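You operate a simulated robot arm through the tools that you are given. There is no shell and no other tool.

You run a simulated robot arm. Do the job below in one go: nothing can be reset, and whatever is moved stays where it is left.

TASK
Set the switches as the pink card says and run the test.
Fine: switch the supply on for it and leave it on; the test has to pass.

The check looks at the end state, three seconds after you hand in, the way a careful person would. Anything else that was tipped, shoved, dropped, spilled or broken makes it a failure.

THE ROBOT
A 6-joint arm with a two-finger gripper, fixed in place. Base frame: the origin is at the foot of the arm, x ahead of it, y to its left, z up; the work surface is at about z = 0.76. Lengths are in m, angles in rad, forces in N, time in s.
With the tool pointing down near the work surface it reaches from about 0.3 to 0.74 m from the base axis. Its first joint turns from -2.897 to 2.897 rad. Payload 1.57 kg.
The tool frame sits at the grasp point between the pads (the TCP): z along the fingers, y along the line on which they close. The tips reach 0.021 m beyond it. The gripper opens to 0.07 m. The gripper's body begins 0.05 m behind the TCP.
Orientation is told as [roll, pitch, yaw] about the base's x, y, z axes, in that order, counted from this pose: with the fingers straight down and closing along the base's y, the tool's x points along the base's -x, its y along +y and its z along -z.

THE INTERFACE
- The arm moves only by the tool nudge_tool. Its argument "deltas" is a list of rows, each an object of numbers (a shift or turn left out is 0, a gripper value left out holds the last): "dx", "dy", "dz": the shift along the tool's x, y, z in units of 200 mm (1.0 is 200 mm); "wx", "wy", "wz": the turn, a rotation vector about the tool's x, y, z in units of 45 degrees (1.0 is 45 degrees); "gripper": the closure, from 0 (fully open) to 1 (shut). In form: [{"dx": .., "dy": .., "dz": .., "wx": .., "wy": .., "wz": .., "gripper": ..}, ...]. A call has 1 to 20 rows; each row is the pose to reach, as a shift and turn from the pose commanded when the call began, along the tool's axes at that moment. A call with a number of a shift or a turn outside -1 to 1 is refused whole. Each row takes 0.2 s and may step no farther than 0.05 m and 0.15 rad from the row before; otherwise, or with a gripper value out of range, the whole call is refused. Where a pose cannot be reached the arm comes as near as it can. A force on the tool above 40 N (or 10 N above the force at the start of the call, whichever is more), or a blocked arm, ends the call early, and 0.2 s more pass. Each finger halts on what it meets, pressing with about 26 N; the grip force reading is that of the motor and also rises with nothing between the fingers. The clock runs only during rows and for 0.2 s after the last one: add rows that repeat a pose to give the fingers time. The reply holds the time, the measured pose of the TCP, the force on the tool along the base axes, the opening and the grip force, in the units named above and with some noise, with the torque about the TCP (base axes, N m) and any sound that the robot's microphone picked up.
- Cameras (640 x 400 px; columns grow to the right, rows downward): "scene" is fixed at [0.3979, 0.6505, 1.5843]; the picture's right is [-0.99, -0.13, 0.00], its down [-0.11, 0.85, -0.51] and it looks along [0.06, -0.50, -0.86] (base axes); focal length 230 px, centre (320, 200). "wrist" rides on the gripper at [0.079, 0.004, -0.081] in the tool frame; the picture's right is [-0.05, 1.00, 0.00], its down [-0.67, -0.04, -0.75] and it looks along [-0.74, -0.04, 0.67] (tool axes); focal length 256 px, centre (320, 200). There is no depth. A picture from a camera that has moved, and an enlarged one, comes with that camera's place and axes in the base frame and with its lens.
- camera(camera): a new picture of that camera. It takes no simulated time.
- zoom(camera, box): a new picture of the part [left, top, right, bottom] of that camera's present view, enlarged. It takes no simulated time.
- hand_in(): hands the job in; it is judged then, once.

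Nothing tells you positions but the pictures and the camera data. Unless the task says otherwise, let go and move clear before handing in.

The tools are called after "Emit:" by a JSON object that holds its "api" and its "payload". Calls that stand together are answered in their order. nudge_tool: Moves the arm, as the interface text tells. Its arguments: {"type":"object","properties":{"deltas":{"type":"array"}},"required":["deltas"]} The other tools are called the same way: camera (camera) takes a picture; zoom (camera, box) takes an enlarged picture of a part of a camera's view; hand_in () hands the job in.

At the start:

```text
time_s: 0.0
eef_pos: [0.4319, 0.0385, 1.1431]
tool_rot: [0.0, -0.001, -0.001]
force: [-1.0, 0.1, 0.0]
wrist_torque: [0.0, -0.04, 0.02]
width: 0.0703
gripper_force: 0.1
```

scene: 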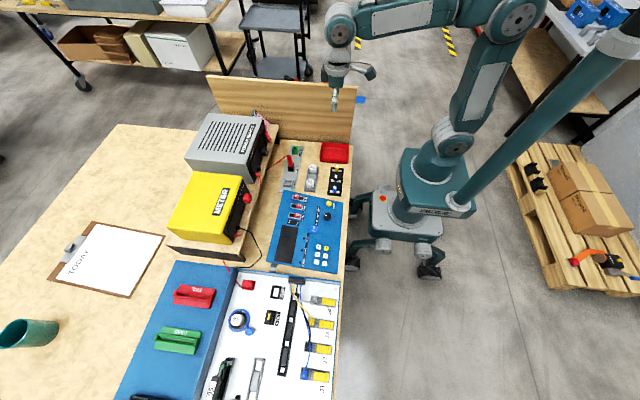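
wrist: 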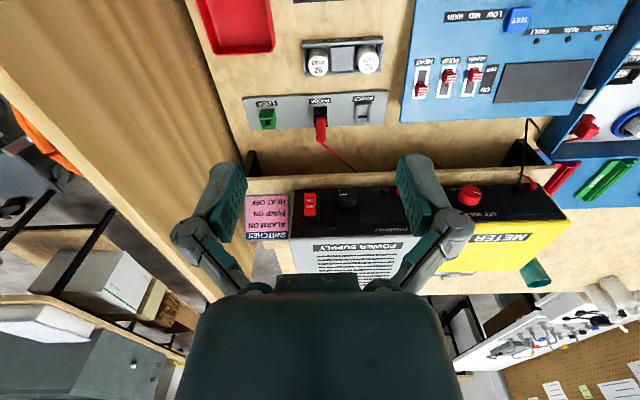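

I see a bench with a power supply, a meter, and a blue control panel with three switches, plus a pink card near the supply. I'll zoom in to read the card and the labels before moving anything.

Emit:
{"api": "zoom", "payload": {"camera": "wrist", "box": [220, 170, 420, 290]}}

Emit:
{"api": "zoom", "payload": {"camera": "wrist", "box": [400, 0, 640, 150]}}

Emit:
{"api": "zoom", "payload": {"camera": "wrist", "box": [230, 20, 410, 180]}}

Emit:
{"api": "zoom", "payload": {"camera": "scene", "box": [250, 130, 370, 280]}}

```text
3.20 times, centred on (320, 230) of wrist
camera zoom: at [0.3533, 0.0422, 1.2238], right [0.05, 1.0, 0.0], down [0.67, -0.04, 0.75], along [0.74, -0.04, -0.67], focal length 819 px, centre (320, 104)
```

zoom: 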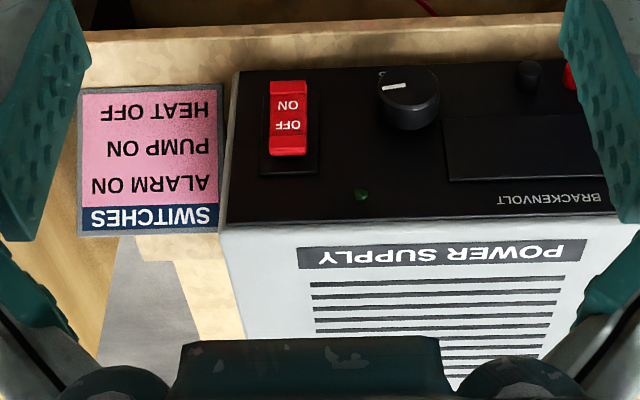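

```text
2.67 times, centred on (520, 75) of wrist
camera zoom: at [0.3533, 0.0422, 1.2238], right [0.05, 1.0, 0.0], down [0.67, -0.04, 0.75], along [0.74, -0.04, -0.67], focal length 683 px, centre (-213, 533)
```

zoom: 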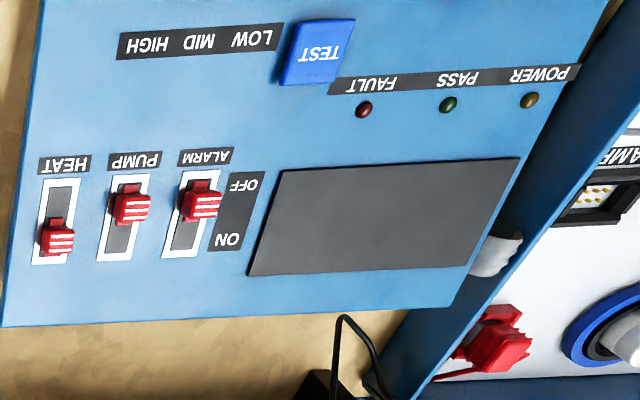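

```text
2.50 times, centred on (320, 100) of wrist
camera zoom: at [0.3533, 0.0422, 1.2238], right [0.05, 1.0, 0.0], down [0.67, -0.04, 0.75], along [0.74, -0.04, -0.67], focal length 640 px, centre (320, 450)
```

zoom: 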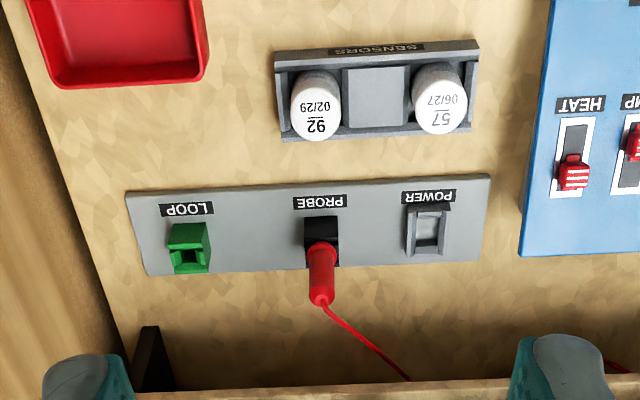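

```text
2.67 times, centred on (310, 205) of scene
camera zoom: at [0.3979, 0.6505, 1.5843], right [-0.99, -0.13, 0.0], down [-0.11, 0.85, -0.51], along [0.06, -0.5, -0.86], focal length 614 px, centre (347, 187)
```

zoom: 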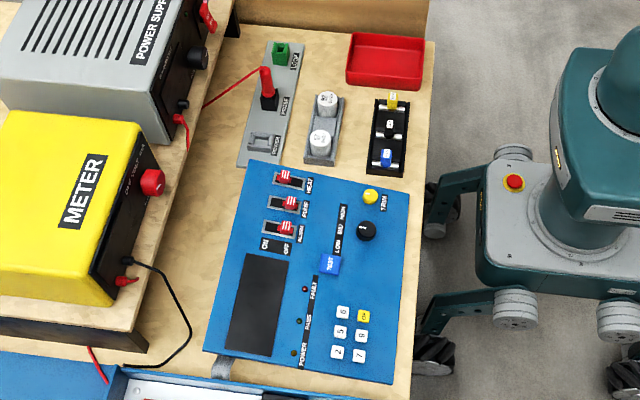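

The card reads ALARM ON, PUMP ON, HEAT OFF; at present HEAT looks ON and the other two OFF. I'll look closely at the rest of the bench for anything the test depends on (leads, clipboard, labels).

Emit:
{"api": "zoom", "payload": {"camera": "scene", "box": [40, 200, 180, 310]}}

Emit:
{"api": "zoom", "payload": {"camera": "scene", "box": [200, 100, 300, 200]}}

Emit:
{"api": "zoom", "payload": {"camera": "scene", "box": [265, 185, 350, 275]}}

Emit:
{"api": "zoom", "payload": {"camera": "scene", "box": [130, 255, 350, 400]}}

Emit:
{"api": "zoom", "payload": {"camera": "scene", "box": [280, 135, 360, 200]}}

Emit:
{"api": "zoom", "payload": {"camera": "wrist", "box": [420, 140, 640, 280]}}

```text
3.64 times, centred on (110, 255) of scene
camera zoom: at [0.3979, 0.6505, 1.5843], right [-0.99, -0.13, 0.0], down [-0.11, 0.85, -0.51], along [0.06, -0.5, -0.86], focal length 837 px, centre (1084, 0)
```

zoom: 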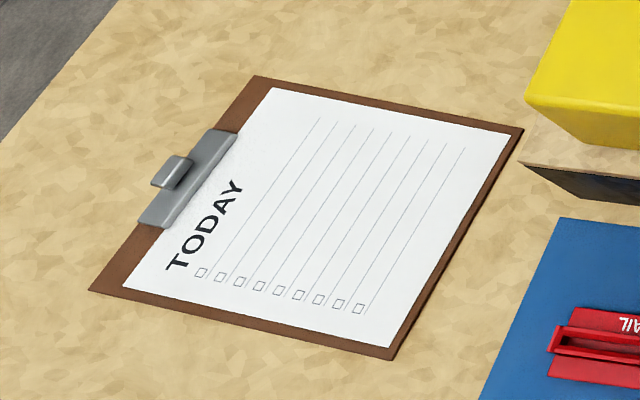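

```text
4.00 times, centred on (250, 150) of scene
camera zoom: at [0.3979, 0.6505, 1.5843], right [-0.99, -0.13, 0.0], down [-0.11, 0.85, -0.51], along [0.06, -0.5, -0.86], focal length 920 px, centre (600, 400)
```

zoom: 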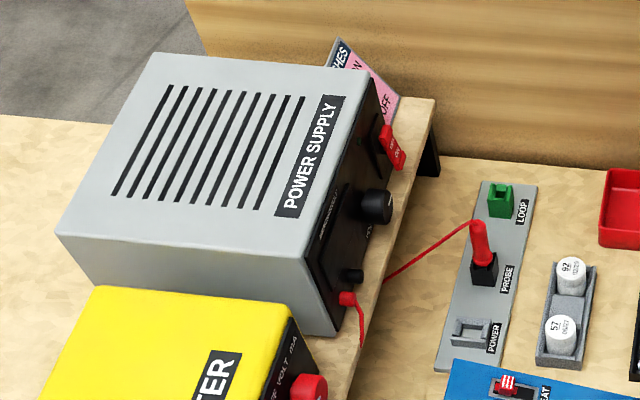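

```text
4.44 times, centred on (308, 230) of scene
camera zoom: at [0.3979, 0.6505, 1.5843], right [-0.99, -0.13, 0.0], down [-0.11, 0.85, -0.51], along [0.06, -0.5, -0.86], focal length 1023 px, centre (376, 67)
```

zoom: 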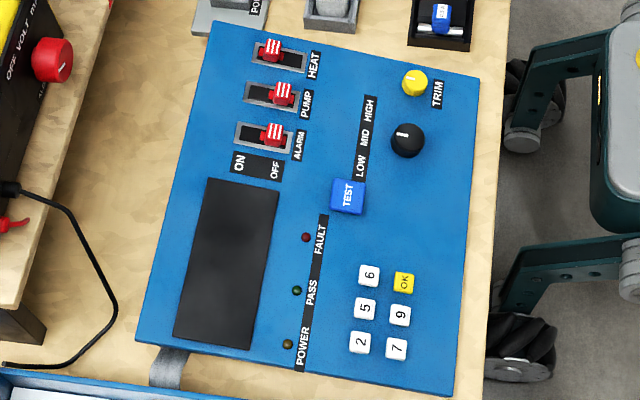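

```text
2.76 times, centred on (240, 328) of scene
camera zoom: at [0.3979, 0.6505, 1.5843], right [-0.99, -0.13, 0.0], down [-0.11, 0.85, -0.51], along [0.06, -0.5, -0.86], focal length 635 px, centre (541, -152)
```

zoom: 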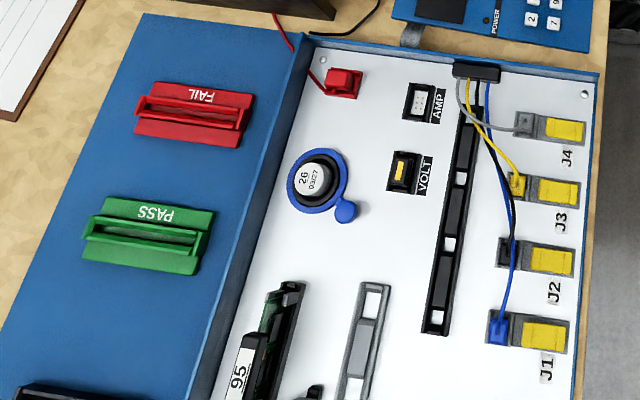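

```text
6.15 times, centred on (320, 168) of scene
camera zoom: at [0.3979, 0.6505, 1.5843], right [-0.99, -0.13, 0.0], down [-0.11, 0.85, -0.51], along [0.06, -0.5, -0.86], focal length 1416 px, centre (320, 400)
```

zoom: 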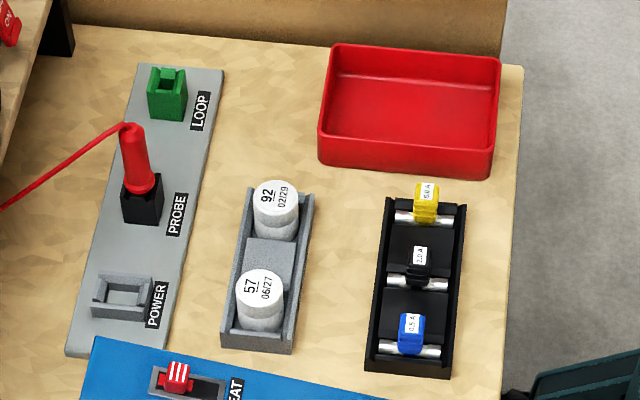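

```text
2.86 times, centred on (530, 210) of wrist
camera zoom: at [0.3533, 0.0422, 1.2238], right [0.05, 1.0, 0.0], down [0.67, -0.04, 0.75], along [0.74, -0.04, -0.67], focal length 731 px, centre (-280, 171)
```

zoom: 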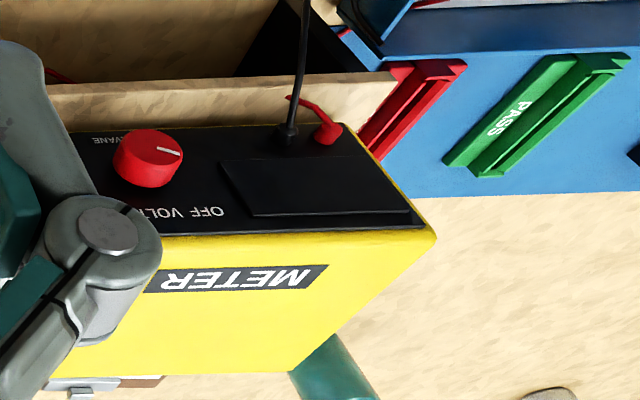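

The supply's red rocker is at roughly [0.69, 0.01, 0.925], facing the robot, with the OFF end on top and ON at the bottom. The blue panel's slides are near [0.54, 0.20–0.28, 0.80]. I'll first tilt the tool forward and move closer to the supply for a better look.

Emit:
{"api": "nudge_tool", "payload": {"deltas": [{"dx": -0.04, "dy": -0.02, "dz": 0.05, "wy": -0.125, "gripper": 1}, {"dx": -0.09, "dy": -0.04, "dz": 0.1, "wy": -0.25}, {"dx": -0.13, "dy": -0.06, "dz": 0.15, "wy": -0.375}, {"dx": -0.17, "dy": -0.08, "dz": 0.2, "wy": -0.5}, {"dx": -0.22, "dy": -0.1, "dz": 0.25, "wy": -0.625}, {"dx": -0.26, "dy": -0.12, "dz": 0.3, "wy": -0.75}, {"dx": -0.3, "dy": -0.14, "dz": 0.35, "wy": -0.875}, {"dx": -0.35, "dy": -0.15, "dz": 0.4, "wy": -1.0}, {"dx": -0.35, "dy": -0.15, "dz": 0.4, "wy": -1.0}]}}

```text
time_s: 2.0
eef_pos: [0.5014, 0.0075, 1.0616]
tool_rot: [0.001, -0.787, 0.0]
force: [1.1, -1.0, 1.1]
wrist_torque: [-0.02, 0.01, -0.02]
width: 0.0001
gripper_force: 25.9
```

The tool is now tilted 45° forward with the fingers closed, about 0.2 m short of the supply. I'll take pictures to locate the rocker accurately.

Emit:
{"api": "camera", "payload": {"camera": "wrist"}}

Emit:
{"api": "camera", "payload": {"camera": "scene"}}

```text
taken
camera wrist: at [0.3893, 0.0121, 1.0634], right [0.04, 1.0, 0.04], down [-0.06, -0.04, 1.0], along [1.0, -0.04, 0.06], focal length 256 px, centre (320, 200)
```

wrist: 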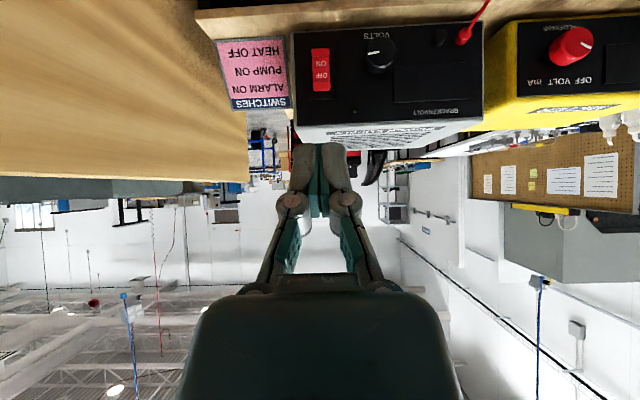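

```text
taken
```

scene: 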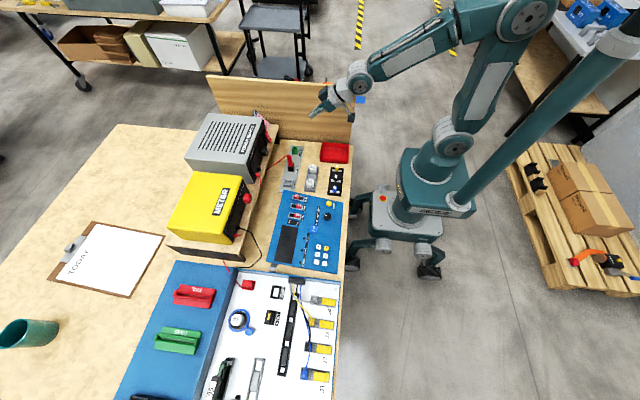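

Emit:
{"api": "zoom", "payload": {"camera": "wrist", "box": [200, 0, 500, 160]}}

Emit:
{"api": "zoom", "payload": {"camera": "wrist", "box": [290, 30, 360, 110]}}

Emit:
{"api": "zoom", "payload": {"camera": "scene", "box": [235, 100, 295, 160]}}

```text
2.13 times, centred on (350, 80) of wrist
camera zoom: at [0.3893, 0.0121, 1.0634], right [0.04, 1.0, 0.04], down [-0.06, -0.04, 1.0], along [1.0, -0.04, 0.06], focal length 546 px, centre (256, 456)
```

zoom: 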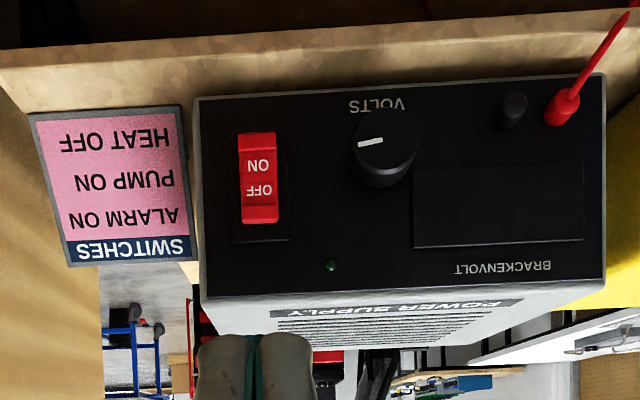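

```text
5.00 times, centred on (325, 70) of wrist
camera zoom: at [0.3893, 0.0121, 1.0634], right [0.04, 1.0, 0.04], down [-0.06, -0.04, 1.0], along [1.0, -0.04, 0.06], focal length 1280 px, centre (295, 850)
```

zoom: 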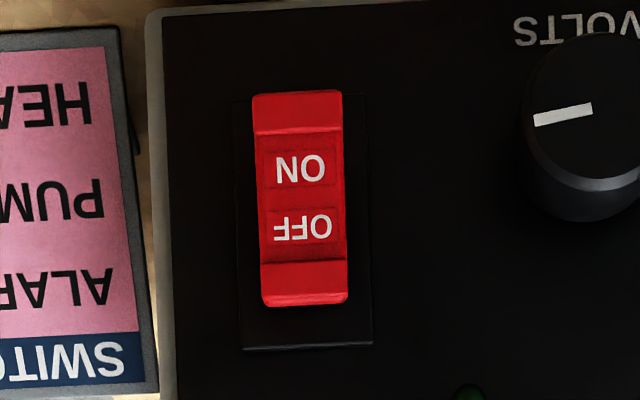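

```text
6.67 times, centred on (265, 130) of scene
camera zoom: at [0.3979, 0.6505, 1.5843], right [-0.99, -0.13, 0.0], down [-0.11, 0.85, -0.51], along [0.06, -0.5, -0.86], focal length 1534 px, centre (687, 667)
```

zoom: 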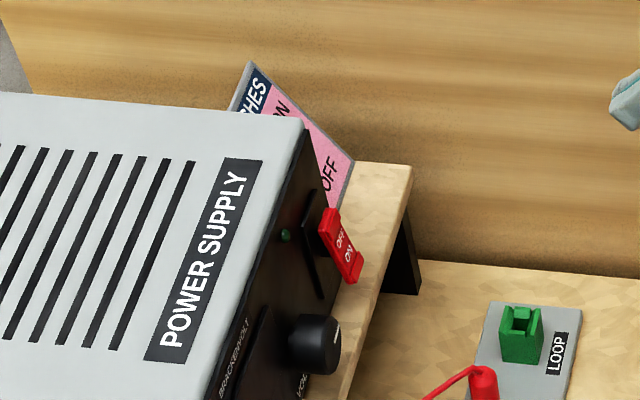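

The rocker's lower (ON) half sticks out and the supply display is dark, so it is off. I'll bring the closed fingers to horizontal, about 4–5 cm in front of the rocker's lower half.

Emit:
{"api": "nudge_tool", "payload": {"deltas": [{"dx": 0.0124, "dz": 0.0892, "wy": -0.1, "gripper": 1}, {"dx": 0.0248, "dz": 0.1784, "wy": -0.2}, {"dx": 0.0372, "dz": 0.2676, "wy": -0.3}, {"dx": 0.0496, "dz": 0.3568, "wy": -0.4}, {"dx": 0.062, "dz": 0.446, "wy": -0.5}, {"dx": 0.0744, "dz": 0.5352, "wy": -0.6}, {"dx": 0.0868, "dz": 0.6244, "wy": -0.7}, {"dx": 0.0992, "dz": 0.7136, "wy": -0.8}, {"dx": 0.1116, "dz": 0.8028, "wy": -0.9}, {"dx": 0.124, "dz": 0.892, "wy": -1.0}, {"dx": 0.124, "dz": 0.892, "wy": -1.0}]}}

Emit:
{"api": "zoom", "payload": {"camera": "scene", "box": [235, 90, 325, 160]}}

Emit:
{"api": "camera", "payload": {"camera": "wrist"}}

```text
time_s: 4.4
eef_pos: [0.6102, 0.0084, 0.9185]
tool_rot: [2.484, -1.568, -2.482]
force: [0.6, 0.1, -0.1]
wrist_torque: [0.0, -0.05, 0.04]
width: 0.0
gripper_force: 25.8
```

```text
5.71 times, centred on (280, 125) of scene
camera zoom: at [0.3979, 0.6505, 1.5843], right [-0.99, -0.13, 0.0], down [-0.11, 0.85, -0.51], along [0.06, -0.5, -0.86], focal length 1315 px, centre (549, 629)
```

zoom: 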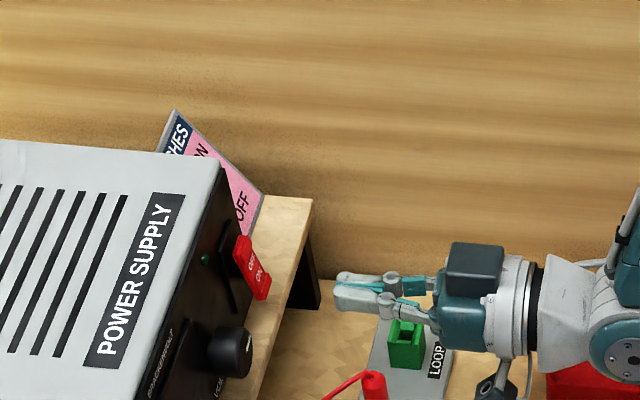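

```text
taken
camera wrist: at [0.5302, 0.0125, 0.8397], right [0.0, 1.0, 0.05], down [-0.75, -0.04, 0.67], along [0.67, -0.04, 0.74], focal length 256 px, centre (320, 200)
```

wrist: 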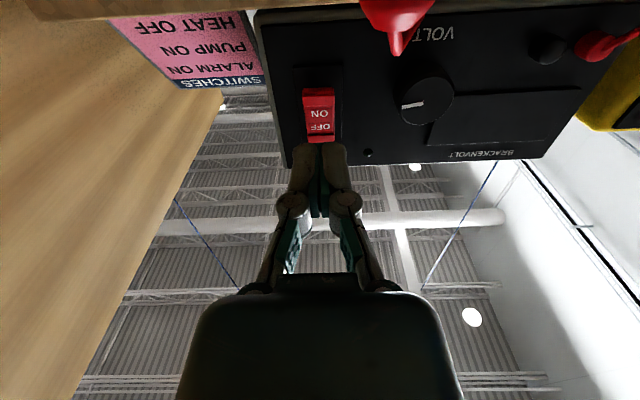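

The plug in the PROBE holder stands close to the wrist camera when the tool is horizontal, so I'll go back to a 45° tilt (camera well above the plug). I'll line up the finger tip about 2–3 cm in front of the rocker's lower half, which I now put at [0.688, 0.008, 0.917].

Emit:
{"api": "nudge_tool", "payload": {"deltas": [{"dx": -0.005, "dz": 0.0, "wy": 0.125, "gripper": 1}, {"dx": -0.01, "dz": 0.0, "wy": 0.25}, {"dx": -0.015, "dz": 0.01, "wy": 0.375}, {"dx": -0.02, "dz": 0.02, "wy": 0.5}, {"dx": -0.025, "dz": 0.03, "wy": 0.625}, {"dx": -0.03, "dz": 0.05, "wy": 0.75}, {"dx": -0.035, "dz": 0.06, "wy": 0.875}, {"dx": -0.04, "dy": -0.003, "dz": 0.074, "wy": 1.0}, {"dx": -0.04, "dy": -0.003, "dz": 0.074, "wy": 1.0}]}}

Emit:
{"api": "camera", "payload": {"camera": "wrist"}}

Emit:
{"api": "zoom", "payload": {"camera": "scene", "box": [235, 90, 325, 160]}}

```text
time_s: 6.4
eef_pos: [0.6249, 0.0069, 0.9267]
tool_rot: [0.0, -0.786, 0.0]
force: [-0.3, -0.6, 0.1]
wrist_torque: [-0.01, 0.03, 0.04]
width: 0.0002
gripper_force: 25.7
```

```text
taken
camera wrist: at [0.5128, 0.0116, 0.9286], right [0.04, 1.0, 0.04], down [-0.06, -0.04, 1.0], along [1.0, -0.04, 0.05], focal length 256 px, centre (320, 200)
```

wrist: 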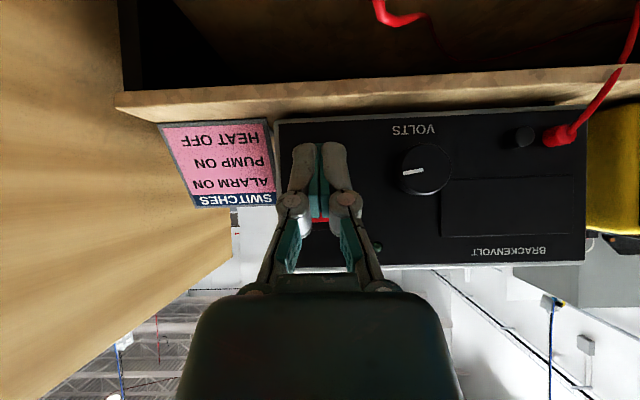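

```text
5.71 times, centred on (280, 125) of scene
camera zoom: at [0.3979, 0.6505, 1.5843], right [-0.99, -0.13, 0.0], down [-0.11, 0.85, -0.51], along [0.06, -0.5, -0.86], focal length 1315 px, centre (549, 629)
```

zoom: 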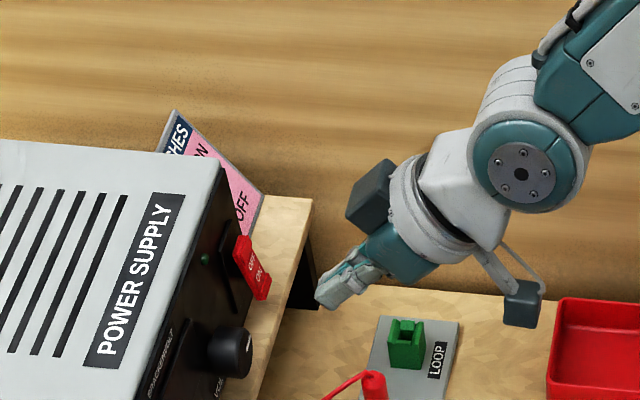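

The tip is about 4 cm in front of the rocker's lower half, well clear of the knob, the plug and the shelf. I'll press straight toward +x in small steps.

Emit:
{"api": "nudge_tool", "payload": {"deltas": [{"dx": -0.0354, "dz": 0.0354, "gripper": 1}, {"dx": -0.0707, "dz": 0.0707}, {"dx": -0.1061, "dz": 0.1061}, {"dx": -0.1273, "dz": 0.1273}, {"dx": -0.1414, "dz": 0.1414}, {"dx": -0.152, "dz": 0.152}, {"dx": -0.1626, "dz": 0.1626}, {"dx": -0.1697, "dz": 0.1697}]}}

Emit:
{"api": "zoom", "payload": {"camera": "scene", "box": [235, 90, 325, 160]}}

Emit:
{"api": "camera", "payload": {"camera": "wrist"}}

```text
time_s: 8.1
eef_pos: [0.6667, 0.0074, 0.9273]
tool_rot: [0.006, -0.789, -0.003]
force: [-36.6, -1.8, 16.5]
wrist_torque: [-0.07, 0.02, -0.04]
width: 0.0058
gripper_force: 28.6
stopped in row 8: the force on the tool passed its limit at 42 N (the readings are from after the stop); the commanded pose is now the measured one
```

```text
5.71 times, centred on (280, 125) of scene
camera zoom: at [0.3979, 0.6505, 1.5843], right [-0.99, -0.13, 0.0], down [-0.11, 0.85, -0.51], along [0.06, -0.5, -0.86], focal length 1315 px, centre (549, 629)
```

zoom: 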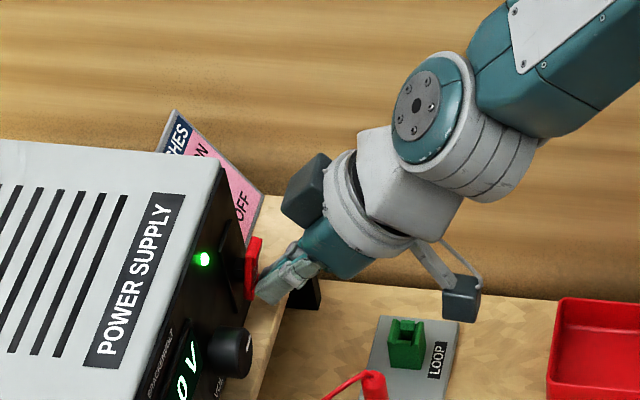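

```text
taken
camera wrist: at [0.5549, 0.0118, 0.9285], right [0.04, 1.0, 0.04], down [-0.06, -0.04, 1.0], along [1.0, -0.04, 0.06], focal length 256 px, centre (320, 200)
```

wrist: 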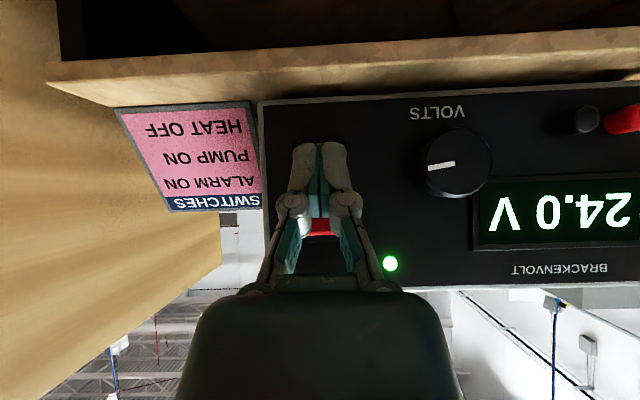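

The supply came on (green light, 24.0 V) and hasn't shifted. I'll back straight off, then rise clear of everything.

Emit:
{"api": "nudge_tool", "payload": {"deltas": [{"dx": 0.03, "dz": -0.03, "gripper": 1}, {"dx": 0.08, "dz": -0.08}, {"dx": 0.15, "dz": -0.15}, {"dx": 0.22, "dz": -0.22}, {"dx": 0.22, "dz": -0.22}]}}

Emit:
{"api": "camera", "payload": {"camera": "scene"}}

Emit:
{"api": "zoom", "payload": {"camera": "scene", "box": [265, 185, 350, 275]}}

Emit:
{"api": "zoom", "payload": {"camera": "scene", "box": [200, 100, 300, 200]}}

```text
time_s: 9.3
eef_pos: [0.6063, 0.0074, 0.9242]
tool_rot: [0.007, -0.785, 0.0]
force: [-0.9, -0.1, -0.1]
wrist_torque: [-0.01, 0.01, 0.01]
width: 0.0
gripper_force: 28.5
out of reach, approached as far as the arm can: row 1, 2
```

```text
taken
```

scene: 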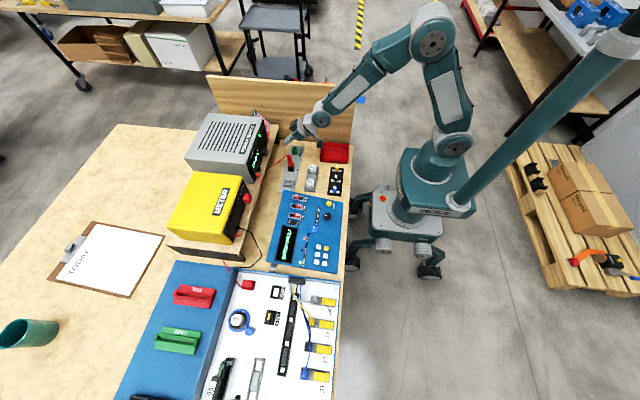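

```text
4.44 times, centred on (308, 230) of scene
camera zoom: at [0.3979, 0.6505, 1.5843], right [-0.99, -0.13, 0.0], down [-0.11, 0.85, -0.51], along [0.06, -0.5, -0.86], focal length 1023 px, centre (376, 67)
```

zoom: 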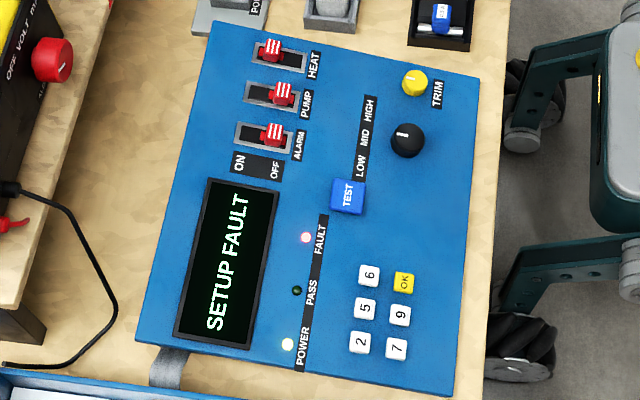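

```text
4.00 times, centred on (250, 150) of scene
camera zoom: at [0.3979, 0.6505, 1.5843], right [-0.99, -0.13, 0.0], down [-0.11, 0.85, -0.51], along [0.06, -0.5, -0.86], focal length 920 px, centre (600, 400)
```

zoom: 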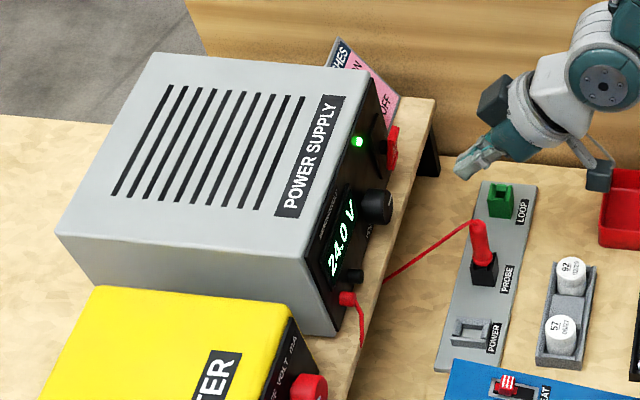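

The panel is now powered and shows SETUP FAULT with the fault light lit, as expected with the switches wrong. I'll rise, turn the tool back to straight down, and then move over to the panel.

Emit:
{"api": "nudge_tool", "payload": {"deltas": [{"dx": -0.009, "dz": -0.08, "wy": 0.125, "gripper": 1}, {"dx": -0.018, "dz": -0.16, "wy": 0.25}, {"dx": -0.027, "dz": -0.24, "wy": 0.375}, {"dx": -0.035, "dz": -0.32, "wy": 0.5}, {"dx": -0.044, "dz": -0.4, "wy": 0.625}, {"dx": -0.053, "dz": -0.48, "wy": 0.75}, {"dx": -0.062, "dz": -0.56, "wy": 0.875}, {"dx": -0.0707, "dz": -0.636, "wy": 1.0}, {"dx": -0.0707, "dy": 0.15, "dz": -0.636, "wy": 1.0}, {"dx": -0.0707, "dy": 0.35, "dz": -0.636, "wy": 1.0}, {"dx": -0.0707, "dy": 0.55, "dz": -0.636, "wy": 1.0}, {"dx": -0.0707, "dy": 0.75, "dz": -0.636, "wy": 1.0}, {"dx": -0.0707, "dy": 0.95, "dz": -0.636, "wy": 1.0}, {"dx": -0.0707, "dy": 1.0, "dz": -0.636, "wy": 1.0}, {"dx": -0.0707, "dy": 1.0, "dz": -0.636, "wy": 1.0}]}}

Emit:
{"api": "camera", "payload": {"camera": "wrist"}}

Emit:
{"api": "camera", "payload": {"camera": "scene"}}

```text
time_s: 12.5
eef_pos: [0.5265, 0.2057, 1.0263]
tool_rot: [0.003, -0.001, -0.001]
force: [-0.7, 0.5, 0.1]
wrist_torque: [0.0, 0.0, 0.01]
width: 0.0
gripper_force: 28.9
```

```text
taken
camera wrist: at [0.4484, 0.2116, 1.1082], right [0.05, 1.0, 0.0], down [0.67, -0.04, 0.74], along [0.74, -0.04, -0.67], focal length 256 px, centre (320, 200)
```

wrist: 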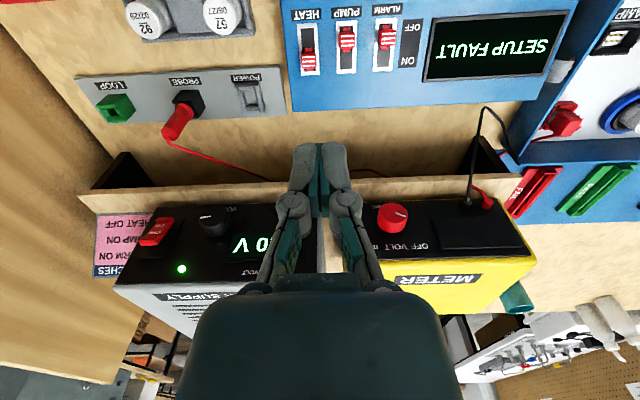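

```text
taken
```

scene: 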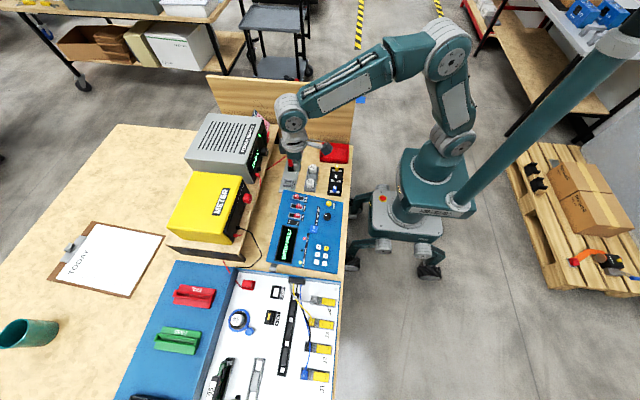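

Emit:
{"api": "zoom", "payload": {"camera": "wrist", "box": [270, 0, 430, 100]}}

Emit:
{"api": "zoom", "payload": {"camera": "scene", "box": [280, 185, 325, 235]}}

```text
4.00 times, centred on (350, 50) of wrist
camera zoom: at [0.4484, 0.2116, 1.1082], right [0.05, 1.0, 0.0], down [0.67, -0.04, 0.74], along [0.74, -0.04, -0.67], focal length 1024 px, centre (200, 800)
```

zoom: 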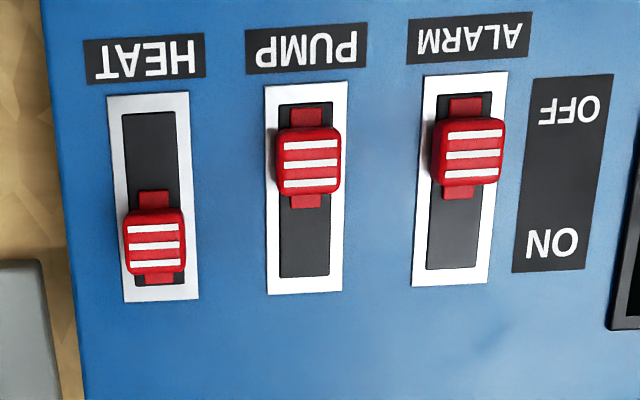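

```text
8.00 times, centred on (302, 210) of scene
camera zoom: at [0.3979, 0.6505, 1.5843], right [-0.99, -0.13, 0.0], down [-0.11, 0.85, -0.51], along [0.06, -0.5, -0.86], focal length 1841 px, centre (460, 120)
```

zoom: 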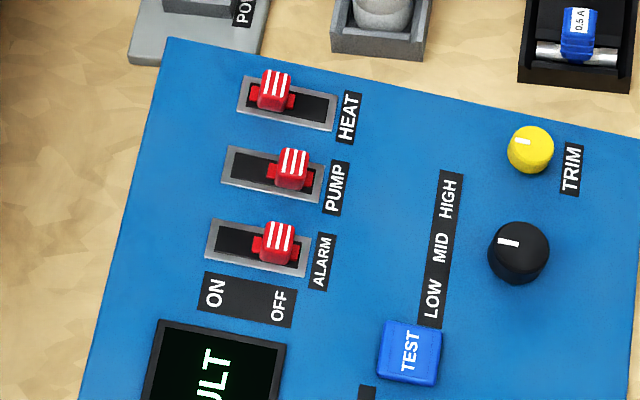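

The three slides run along x: HEAT sits at its far (ON) end near [0.555, 0.194], and PUMP (y≈0.237) and ALARM (y≈0.279) at their near (OFF) ends. The panel surface is at z≈0.80. I'll bring the closed fingers down just beyond the HEAT knob, stopping a little above it, and check.

Emit:
{"api": "nudge_tool", "payload": {"deltas": [{"dx": -0.1, "dy": -0.03, "dz": 0.1, "gripper": 1}, {"dx": -0.2, "dy": -0.05, "dz": 0.25}, {"dx": -0.2625, "dy": -0.056, "dz": 0.4}, {"dx": -0.2625, "dy": -0.056, "dz": 0.55}, {"dx": -0.2625, "dy": -0.056, "dz": 0.7}, {"dx": -0.2625, "dy": -0.056, "dz": 0.8}, {"dx": -0.2625, "dy": -0.056, "dz": 0.87}, {"dx": -0.2625, "dy": -0.056, "dz": 0.87}]}}

Emit:
{"api": "camera", "payload": {"camera": "wrist"}}

Emit:
{"api": "zoom", "payload": {"camera": "scene", "box": [270, 170, 350, 230]}}

```text
time_s: 14.3
eef_pos: [0.5793, 0.196, 0.8523]
tool_rot: [0.003, 0.0, 0.002]
force: [-0.2, -0.4, -0.3]
wrist_torque: [-0.02, 0.02, -0.02]
width: 0.0001
gripper_force: 29.0
```

```text
taken
camera wrist: at [0.5019, 0.2008, 0.9338], right [0.05, 1.0, 0.0], down [0.67, -0.04, 0.74], along [0.74, -0.04, -0.67], focal length 256 px, centre (320, 200)
```

wrist: 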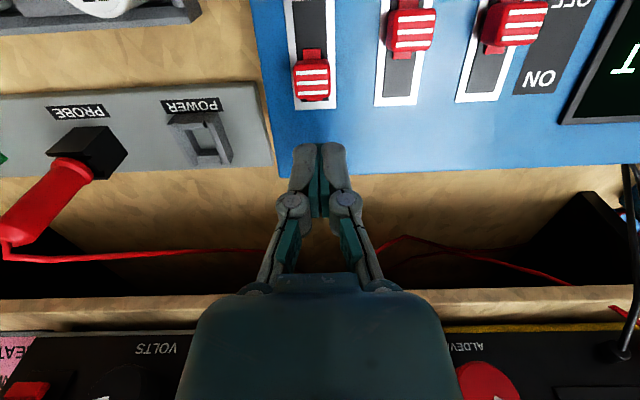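

```text
6.67 times, centred on (310, 200) of scene
camera zoom: at [0.3979, 0.6505, 1.5843], right [-0.99, -0.13, 0.0], down [-0.11, 0.85, -0.51], along [0.06, -0.5, -0.86], focal length 1534 px, centre (387, 200)
```

zoom: 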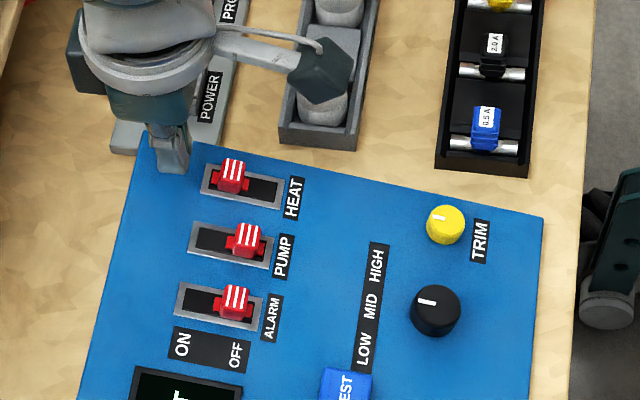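

The fingers are about 1 cm beyond the HEAT knob and in line with it. I'll lower them so the tips end just above the panel surface, watching the force.

Emit:
{"api": "nudge_tool", "payload": {"deltas": [{"dz": 0.03, "gripper": 1}, {"dz": 0.06}, {"dz": 0.08}, {"dz": 0.095}, {"dz": 0.105}, {"dz": 0.1165}, {"dz": 0.1165}]}}

Emit:
{"api": "zoom", "payload": {"camera": "wrist", "box": [240, 0, 440, 180]}}

Emit:
{"api": "zoom", "payload": {"camera": "scene", "box": [275, 180, 325, 220]}}

```text
time_s: 15.6
eef_pos: [0.5803, 0.1976, 0.8355]
tool_rot: [0.006, -0.005, 0.002]
force: [-14.4, -6.1, 18.1]
wrist_torque: [-0.14, 0.16, -0.06]
width: 0.0
gripper_force: 28.6
stopped in row 6: the force on the tool passed its limit at 43 N (the readings are from after the stop); the commanded pose is now the measured one
```

```text
2.22 times, centred on (340, 90) of wrist
camera zoom: at [0.5019, 0.2008, 0.9168], right [0.05, 1.0, 0.01], down [0.66, -0.04, 0.75], along [0.75, -0.04, -0.66], focal length 569 px, centre (276, 444)
```

zoom: 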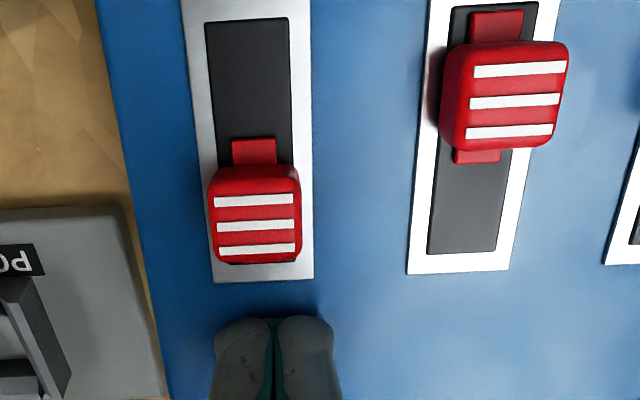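

```text
10.00 times, centred on (300, 200) of scene
camera zoom: at [0.3979, 0.6505, 1.5843], right [-0.99, -0.13, 0.0], down [-0.11, 0.85, -0.51], along [0.06, -0.5, -0.86], focal length 2301 px, centre (520, 200)
```

zoom: 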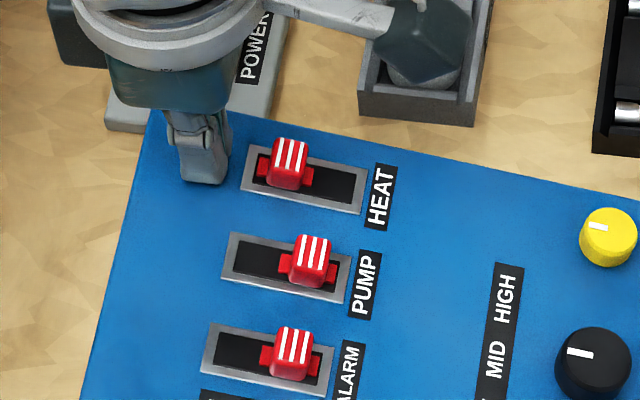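

The tips touched the panel at z≈0.814 (a bit higher than I estimated); nothing has moved. I'll lift 4 mm and push the HEAT knob toward the robot (OFF) in small steps.

Emit:
{"api": "nudge_tool", "payload": {"deltas": [{"dz": -0.02, "gripper": 1}, {"dx": 0.03, "dy": -0.0125, "dz": -0.02}, {"dx": 0.06, "dy": -0.0125, "dz": -0.02}, {"dx": 0.08, "dy": -0.0125, "dz": -0.02}, {"dx": 0.1, "dy": -0.0125, "dz": -0.02}, {"dx": 0.12, "dy": -0.0125, "dz": -0.02}, {"dx": 0.14, "dy": -0.0125, "dz": -0.02}, {"dx": 0.1565, "dy": -0.0125, "dz": -0.02}]}}

Emit:
{"api": "zoom", "payload": {"camera": "wrist", "box": [240, 0, 440, 180]}}

Emit:
{"api": "zoom", "payload": {"camera": "scene", "box": [265, 185, 350, 275]}}

```text
time_s: 17.4
eef_pos: [0.5491, 0.1954, 0.8386]
tool_rot: [0.006, -0.006, 0.001]
force: [-0.2, 0.1, 0.0]
wrist_torque: [-0.03, -0.02, 0.0]
width: 0.0
gripper_force: 28.4
```

```text
2.22 times, centred on (340, 90) of wrist
camera zoom: at [0.4714, 0.1989, 0.9192], right [0.05, 1.0, 0.01], down [0.66, -0.04, 0.75], along [0.75, -0.04, -0.66], focal length 569 px, centre (276, 444)
```

zoom: 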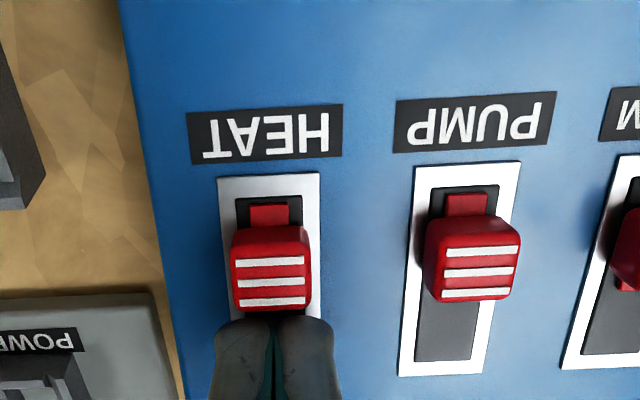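

```text
4.44 times, centred on (308, 230) of scene
camera zoom: at [0.3979, 0.6505, 1.5843], right [-0.99, -0.13, 0.0], down [-0.11, 0.85, -0.51], along [0.06, -0.5, -0.86], focal length 1023 px, centre (376, 67)
```

zoom: 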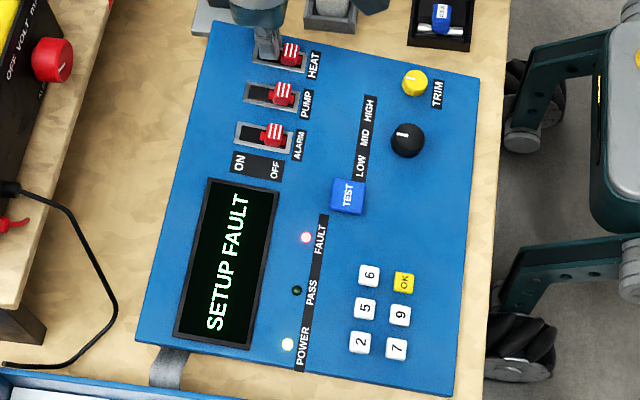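

HEAT has slid to its OFF end, with the same gap to the slot end as PUMP. I'll push 2 mm more to confirm it's seated, then back off and lift.

Emit:
{"api": "nudge_tool", "payload": {"deltas": [{"dx": 0.005, "gripper": 1}, {"dx": 0.01}, {"dx": 0.01}]}}

Emit:
{"api": "zoom", "payload": {"camera": "wrist", "box": [240, 0, 440, 180]}}

```text
time_s: 18.2
eef_pos: [0.549, 0.1944, 0.837]
tool_rot: [0.004, -0.007, 0.001]
force: [-0.3, 0.6, 0.8]
wrist_torque: [0.02, -0.02, -0.01]
width: 0.0001
gripper_force: 28.5
```

```text
2.22 times, centred on (340, 90) of wrist
camera zoom: at [0.4695, 0.1991, 0.9193], right [0.05, 1.0, 0.01], down [0.66, -0.04, 0.75], along [0.75, -0.04, -0.66], focal length 569 px, centre (276, 444)
```

zoom: 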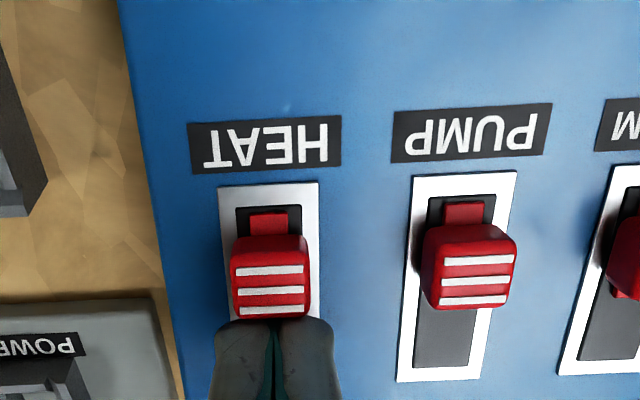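

HEAT is seated at OFF with no residual force. I'll back off, lift, and move to the near side of the PUMP knob.

Emit:
{"api": "nudge_tool", "payload": {"deltas": [{"dx": -0.03, "gripper": 1}, {"dx": -0.06}, {"dx": -0.06, "dz": -0.1}, {"dx": -0.06, "dz": -0.2}, {"dx": 0.07, "dy": 0.09, "dz": -0.22}, {"dx": 0.195, "dy": 0.1925, "dz": -0.22}, {"dx": 0.195, "dy": 0.1925, "dz": -0.12}, {"dx": 0.195, "dy": 0.1925, "dz": -0.07}, {"dx": 0.195, "dy": 0.1925, "dz": -0.04}, {"dx": 0.195, "dy": 0.1925, "dz": -0.04}]}}

Emit:
{"api": "camera", "payload": {"camera": "wrist"}}

Emit:
{"api": "zoom", "payload": {"camera": "scene", "box": [275, 180, 335, 230]}}

```text
time_s: 20.4
eef_pos: [0.5087, 0.2335, 0.8456]
tool_rot: [0.005, -0.006, 0.003]
force: [0.4, -0.5, -0.1]
wrist_torque: [0.02, -0.01, -0.02]
width: 0.0
gripper_force: 28.6
```

```text
taken
camera wrist: at [0.4303, 0.2369, 0.9265], right [0.05, 1.0, 0.01], down [0.66, -0.04, 0.75], along [0.75, -0.04, -0.66], focal length 256 px, centre (320, 200)
```

wrist: 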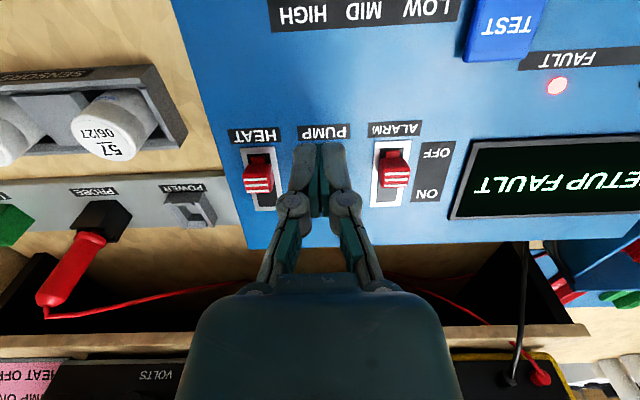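

```text
8.00 times, centred on (305, 205) of scene
camera zoom: at [0.3979, 0.6505, 1.5843], right [-0.99, -0.13, 0.0], down [-0.11, 0.85, -0.51], along [0.06, -0.5, -0.86], focal length 1841 px, centre (440, 160)
```

zoom: 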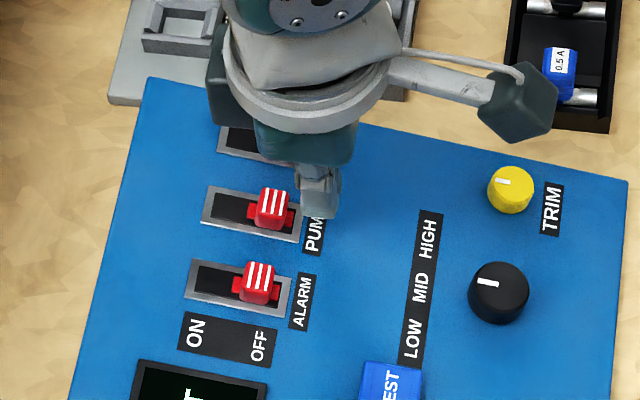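

The fingers are lined up just on the near side of the PUMP knob. I'll lower 6 mm and push it away from the robot to ON.

Emit:
{"api": "nudge_tool", "payload": {"deltas": [{"dz": 0.015, "gripper": 1}, {"dz": 0.03}, {"dx": -0.025, "dz": 0.03}, {"dx": -0.045, "dz": 0.03}, {"dx": -0.065, "dz": 0.03}, {"dx": -0.08, "dz": 0.03}, {"dx": -0.095, "dz": 0.03}, {"dx": -0.11, "dz": 0.03}, {"dx": -0.125, "dz": 0.03}, {"dx": -0.125, "dz": 0.03}]}}

Emit:
{"api": "zoom", "payload": {"camera": "scene", "box": [275, 180, 335, 230]}}

Emit:
{"api": "camera", "payload": {"camera": "wrist"}}

```text
time_s: 22.6
eef_pos: [0.5341, 0.2336, 0.8418]
tool_rot: [0.007, -0.01, 0.001]
force: [-5.5, -0.4, 31.2]
wrist_torque: [0.03, -0.12, -0.04]
width: 0.0061
gripper_force: 28.8
```

```text
8.00 times, centred on (305, 205) of scene
camera zoom: at [0.3979, 0.6505, 1.5843], right [-0.99, -0.13, 0.0], down [-0.11, 0.85, -0.51], along [0.06, -0.5, -0.86], focal length 1841 px, centre (440, 160)
```

zoom: 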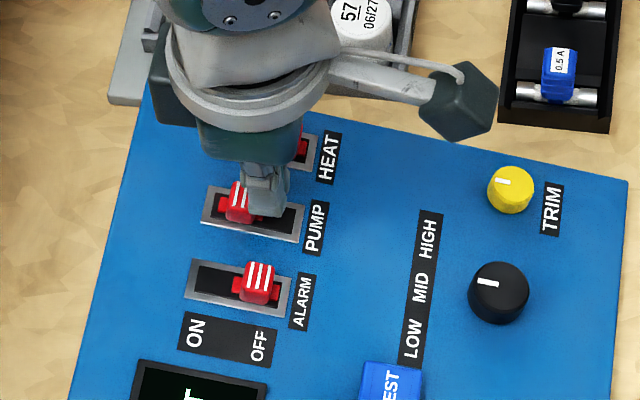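

```text
taken
camera wrist: at [0.4551, 0.2373, 0.9229], right [0.05, 1.0, 0.01], down [0.66, -0.04, 0.75], along [0.75, -0.03, -0.66], focal length 256 px, centre (320, 200)
```

wrist: 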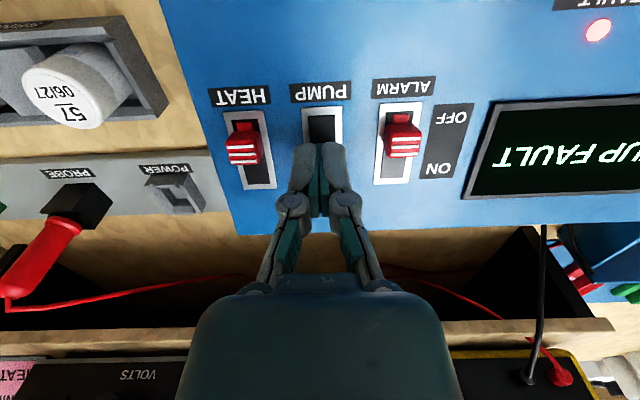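

PUMP has moved to the ON side, but the tip is pressing down on the slider's base plate (31 N). I'll lift a few millimetres to relieve that and look.

Emit:
{"api": "nudge_tool", "payload": {"deltas": [{"dz": -0.015, "gripper": 1}, {"dz": -0.02}, {"dz": -0.02}]}}

Emit:
{"api": "zoom", "payload": {"camera": "scene", "box": [275, 185, 325, 225]}}

Emit:
{"api": "zoom", "payload": {"camera": "wrist", "box": [220, 60, 460, 220]}}

```text
time_s: 23.4
eef_pos: [0.5348, 0.2327, 0.844]
tool_rot: [0.002, -0.004, 0.002]
force: [0.8, 0.2, 1.4]
wrist_torque: [-0.03, -0.02, 0.0]
width: 0.006
gripper_force: 28.8
```

```text
10.00 times, centred on (300, 205) of scene
camera zoom: at [0.3979, 0.6505, 1.5843], right [-0.99, -0.13, 0.0], down [-0.11, 0.85, -0.51], along [0.06, -0.5, -0.86], focal length 2301 px, centre (520, 150)
```

zoom: 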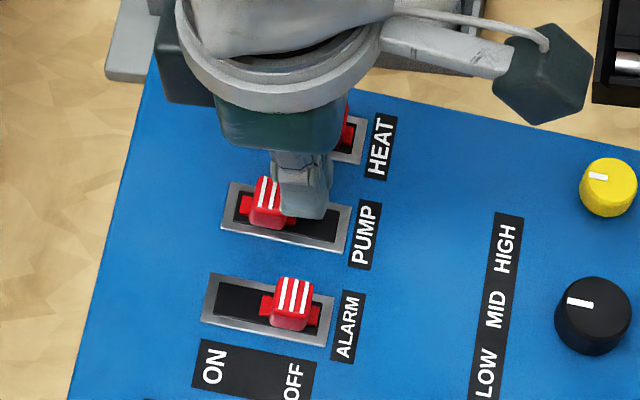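

```text
2.50 times, centred on (340, 140) of wrist
camera zoom: at [0.4553, 0.2371, 0.9243], right [0.05, 1.0, 0.0], down [0.66, -0.04, 0.75], along [0.75, -0.04, -0.66], focal length 640 px, centre (270, 350)
```

zoom: 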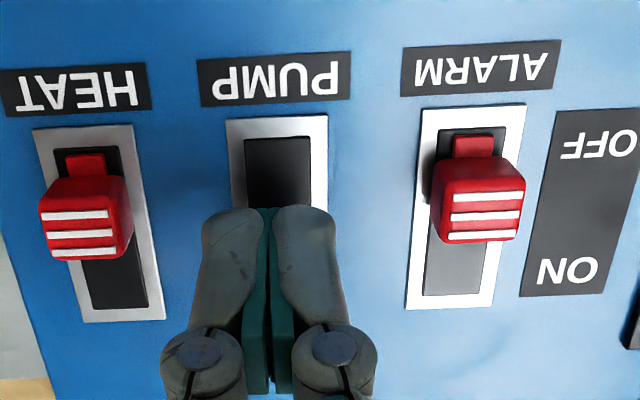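

PUMP looks seated at its ON end and the force is gone. I'll back away, lift, and move to the near side of the ALARM knob at y≈0.2725, staying a little higher this time.

Emit:
{"api": "nudge_tool", "payload": {"deltas": [{"dx": 0.02, "dz": -0.01, "gripper": 1}, {"dx": 0.05, "dz": -0.03}, {"dx": 0.08, "dz": -0.1}, {"dx": 0.1, "dz": -0.2}, {"dx": 0.127, "dy": 0.1, "dz": -0.2}, {"dx": 0.127, "dy": 0.195, "dz": -0.2}, {"dx": 0.127, "dy": 0.195, "dz": -0.1}, {"dx": 0.127, "dy": 0.195, "dz": -0.03}, {"dx": 0.127, "dy": 0.195, "dz": -0.03}]}}

Emit:
{"api": "camera", "payload": {"camera": "wrist"}}

Emit:
{"api": "zoom", "payload": {"camera": "scene", "box": [275, 180, 335, 230]}}

```text
time_s: 25.4
eef_pos: [0.5092, 0.2704, 0.8506]
tool_rot: [0.007, -0.008, 0.002]
force: [0.1, -0.1, -0.6]
wrist_torque: [-0.01, -0.02, 0.04]
width: 0.0002
gripper_force: 28.5
```

```text
taken
camera wrist: at [0.4301, 0.2758, 0.9311], right [0.05, 1.0, 0.01], down [0.66, -0.04, 0.75], along [0.75, -0.04, -0.66], focal length 256 px, centre (320, 200)
```

wrist: 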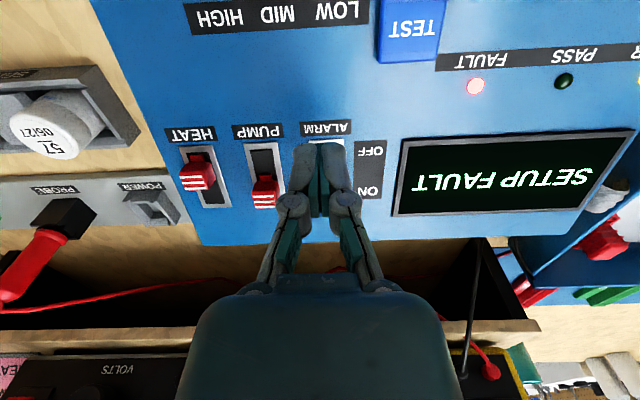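

```text
8.00 times, centred on (305, 205) of scene
camera zoom: at [0.3979, 0.6505, 1.5843], right [-0.99, -0.13, 0.0], down [-0.11, 0.85, -0.51], along [0.06, -0.5, -0.86], focal length 1841 px, centre (440, 160)
```

zoom: 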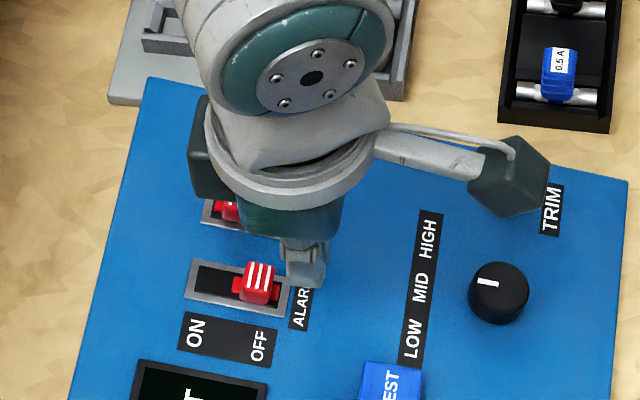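

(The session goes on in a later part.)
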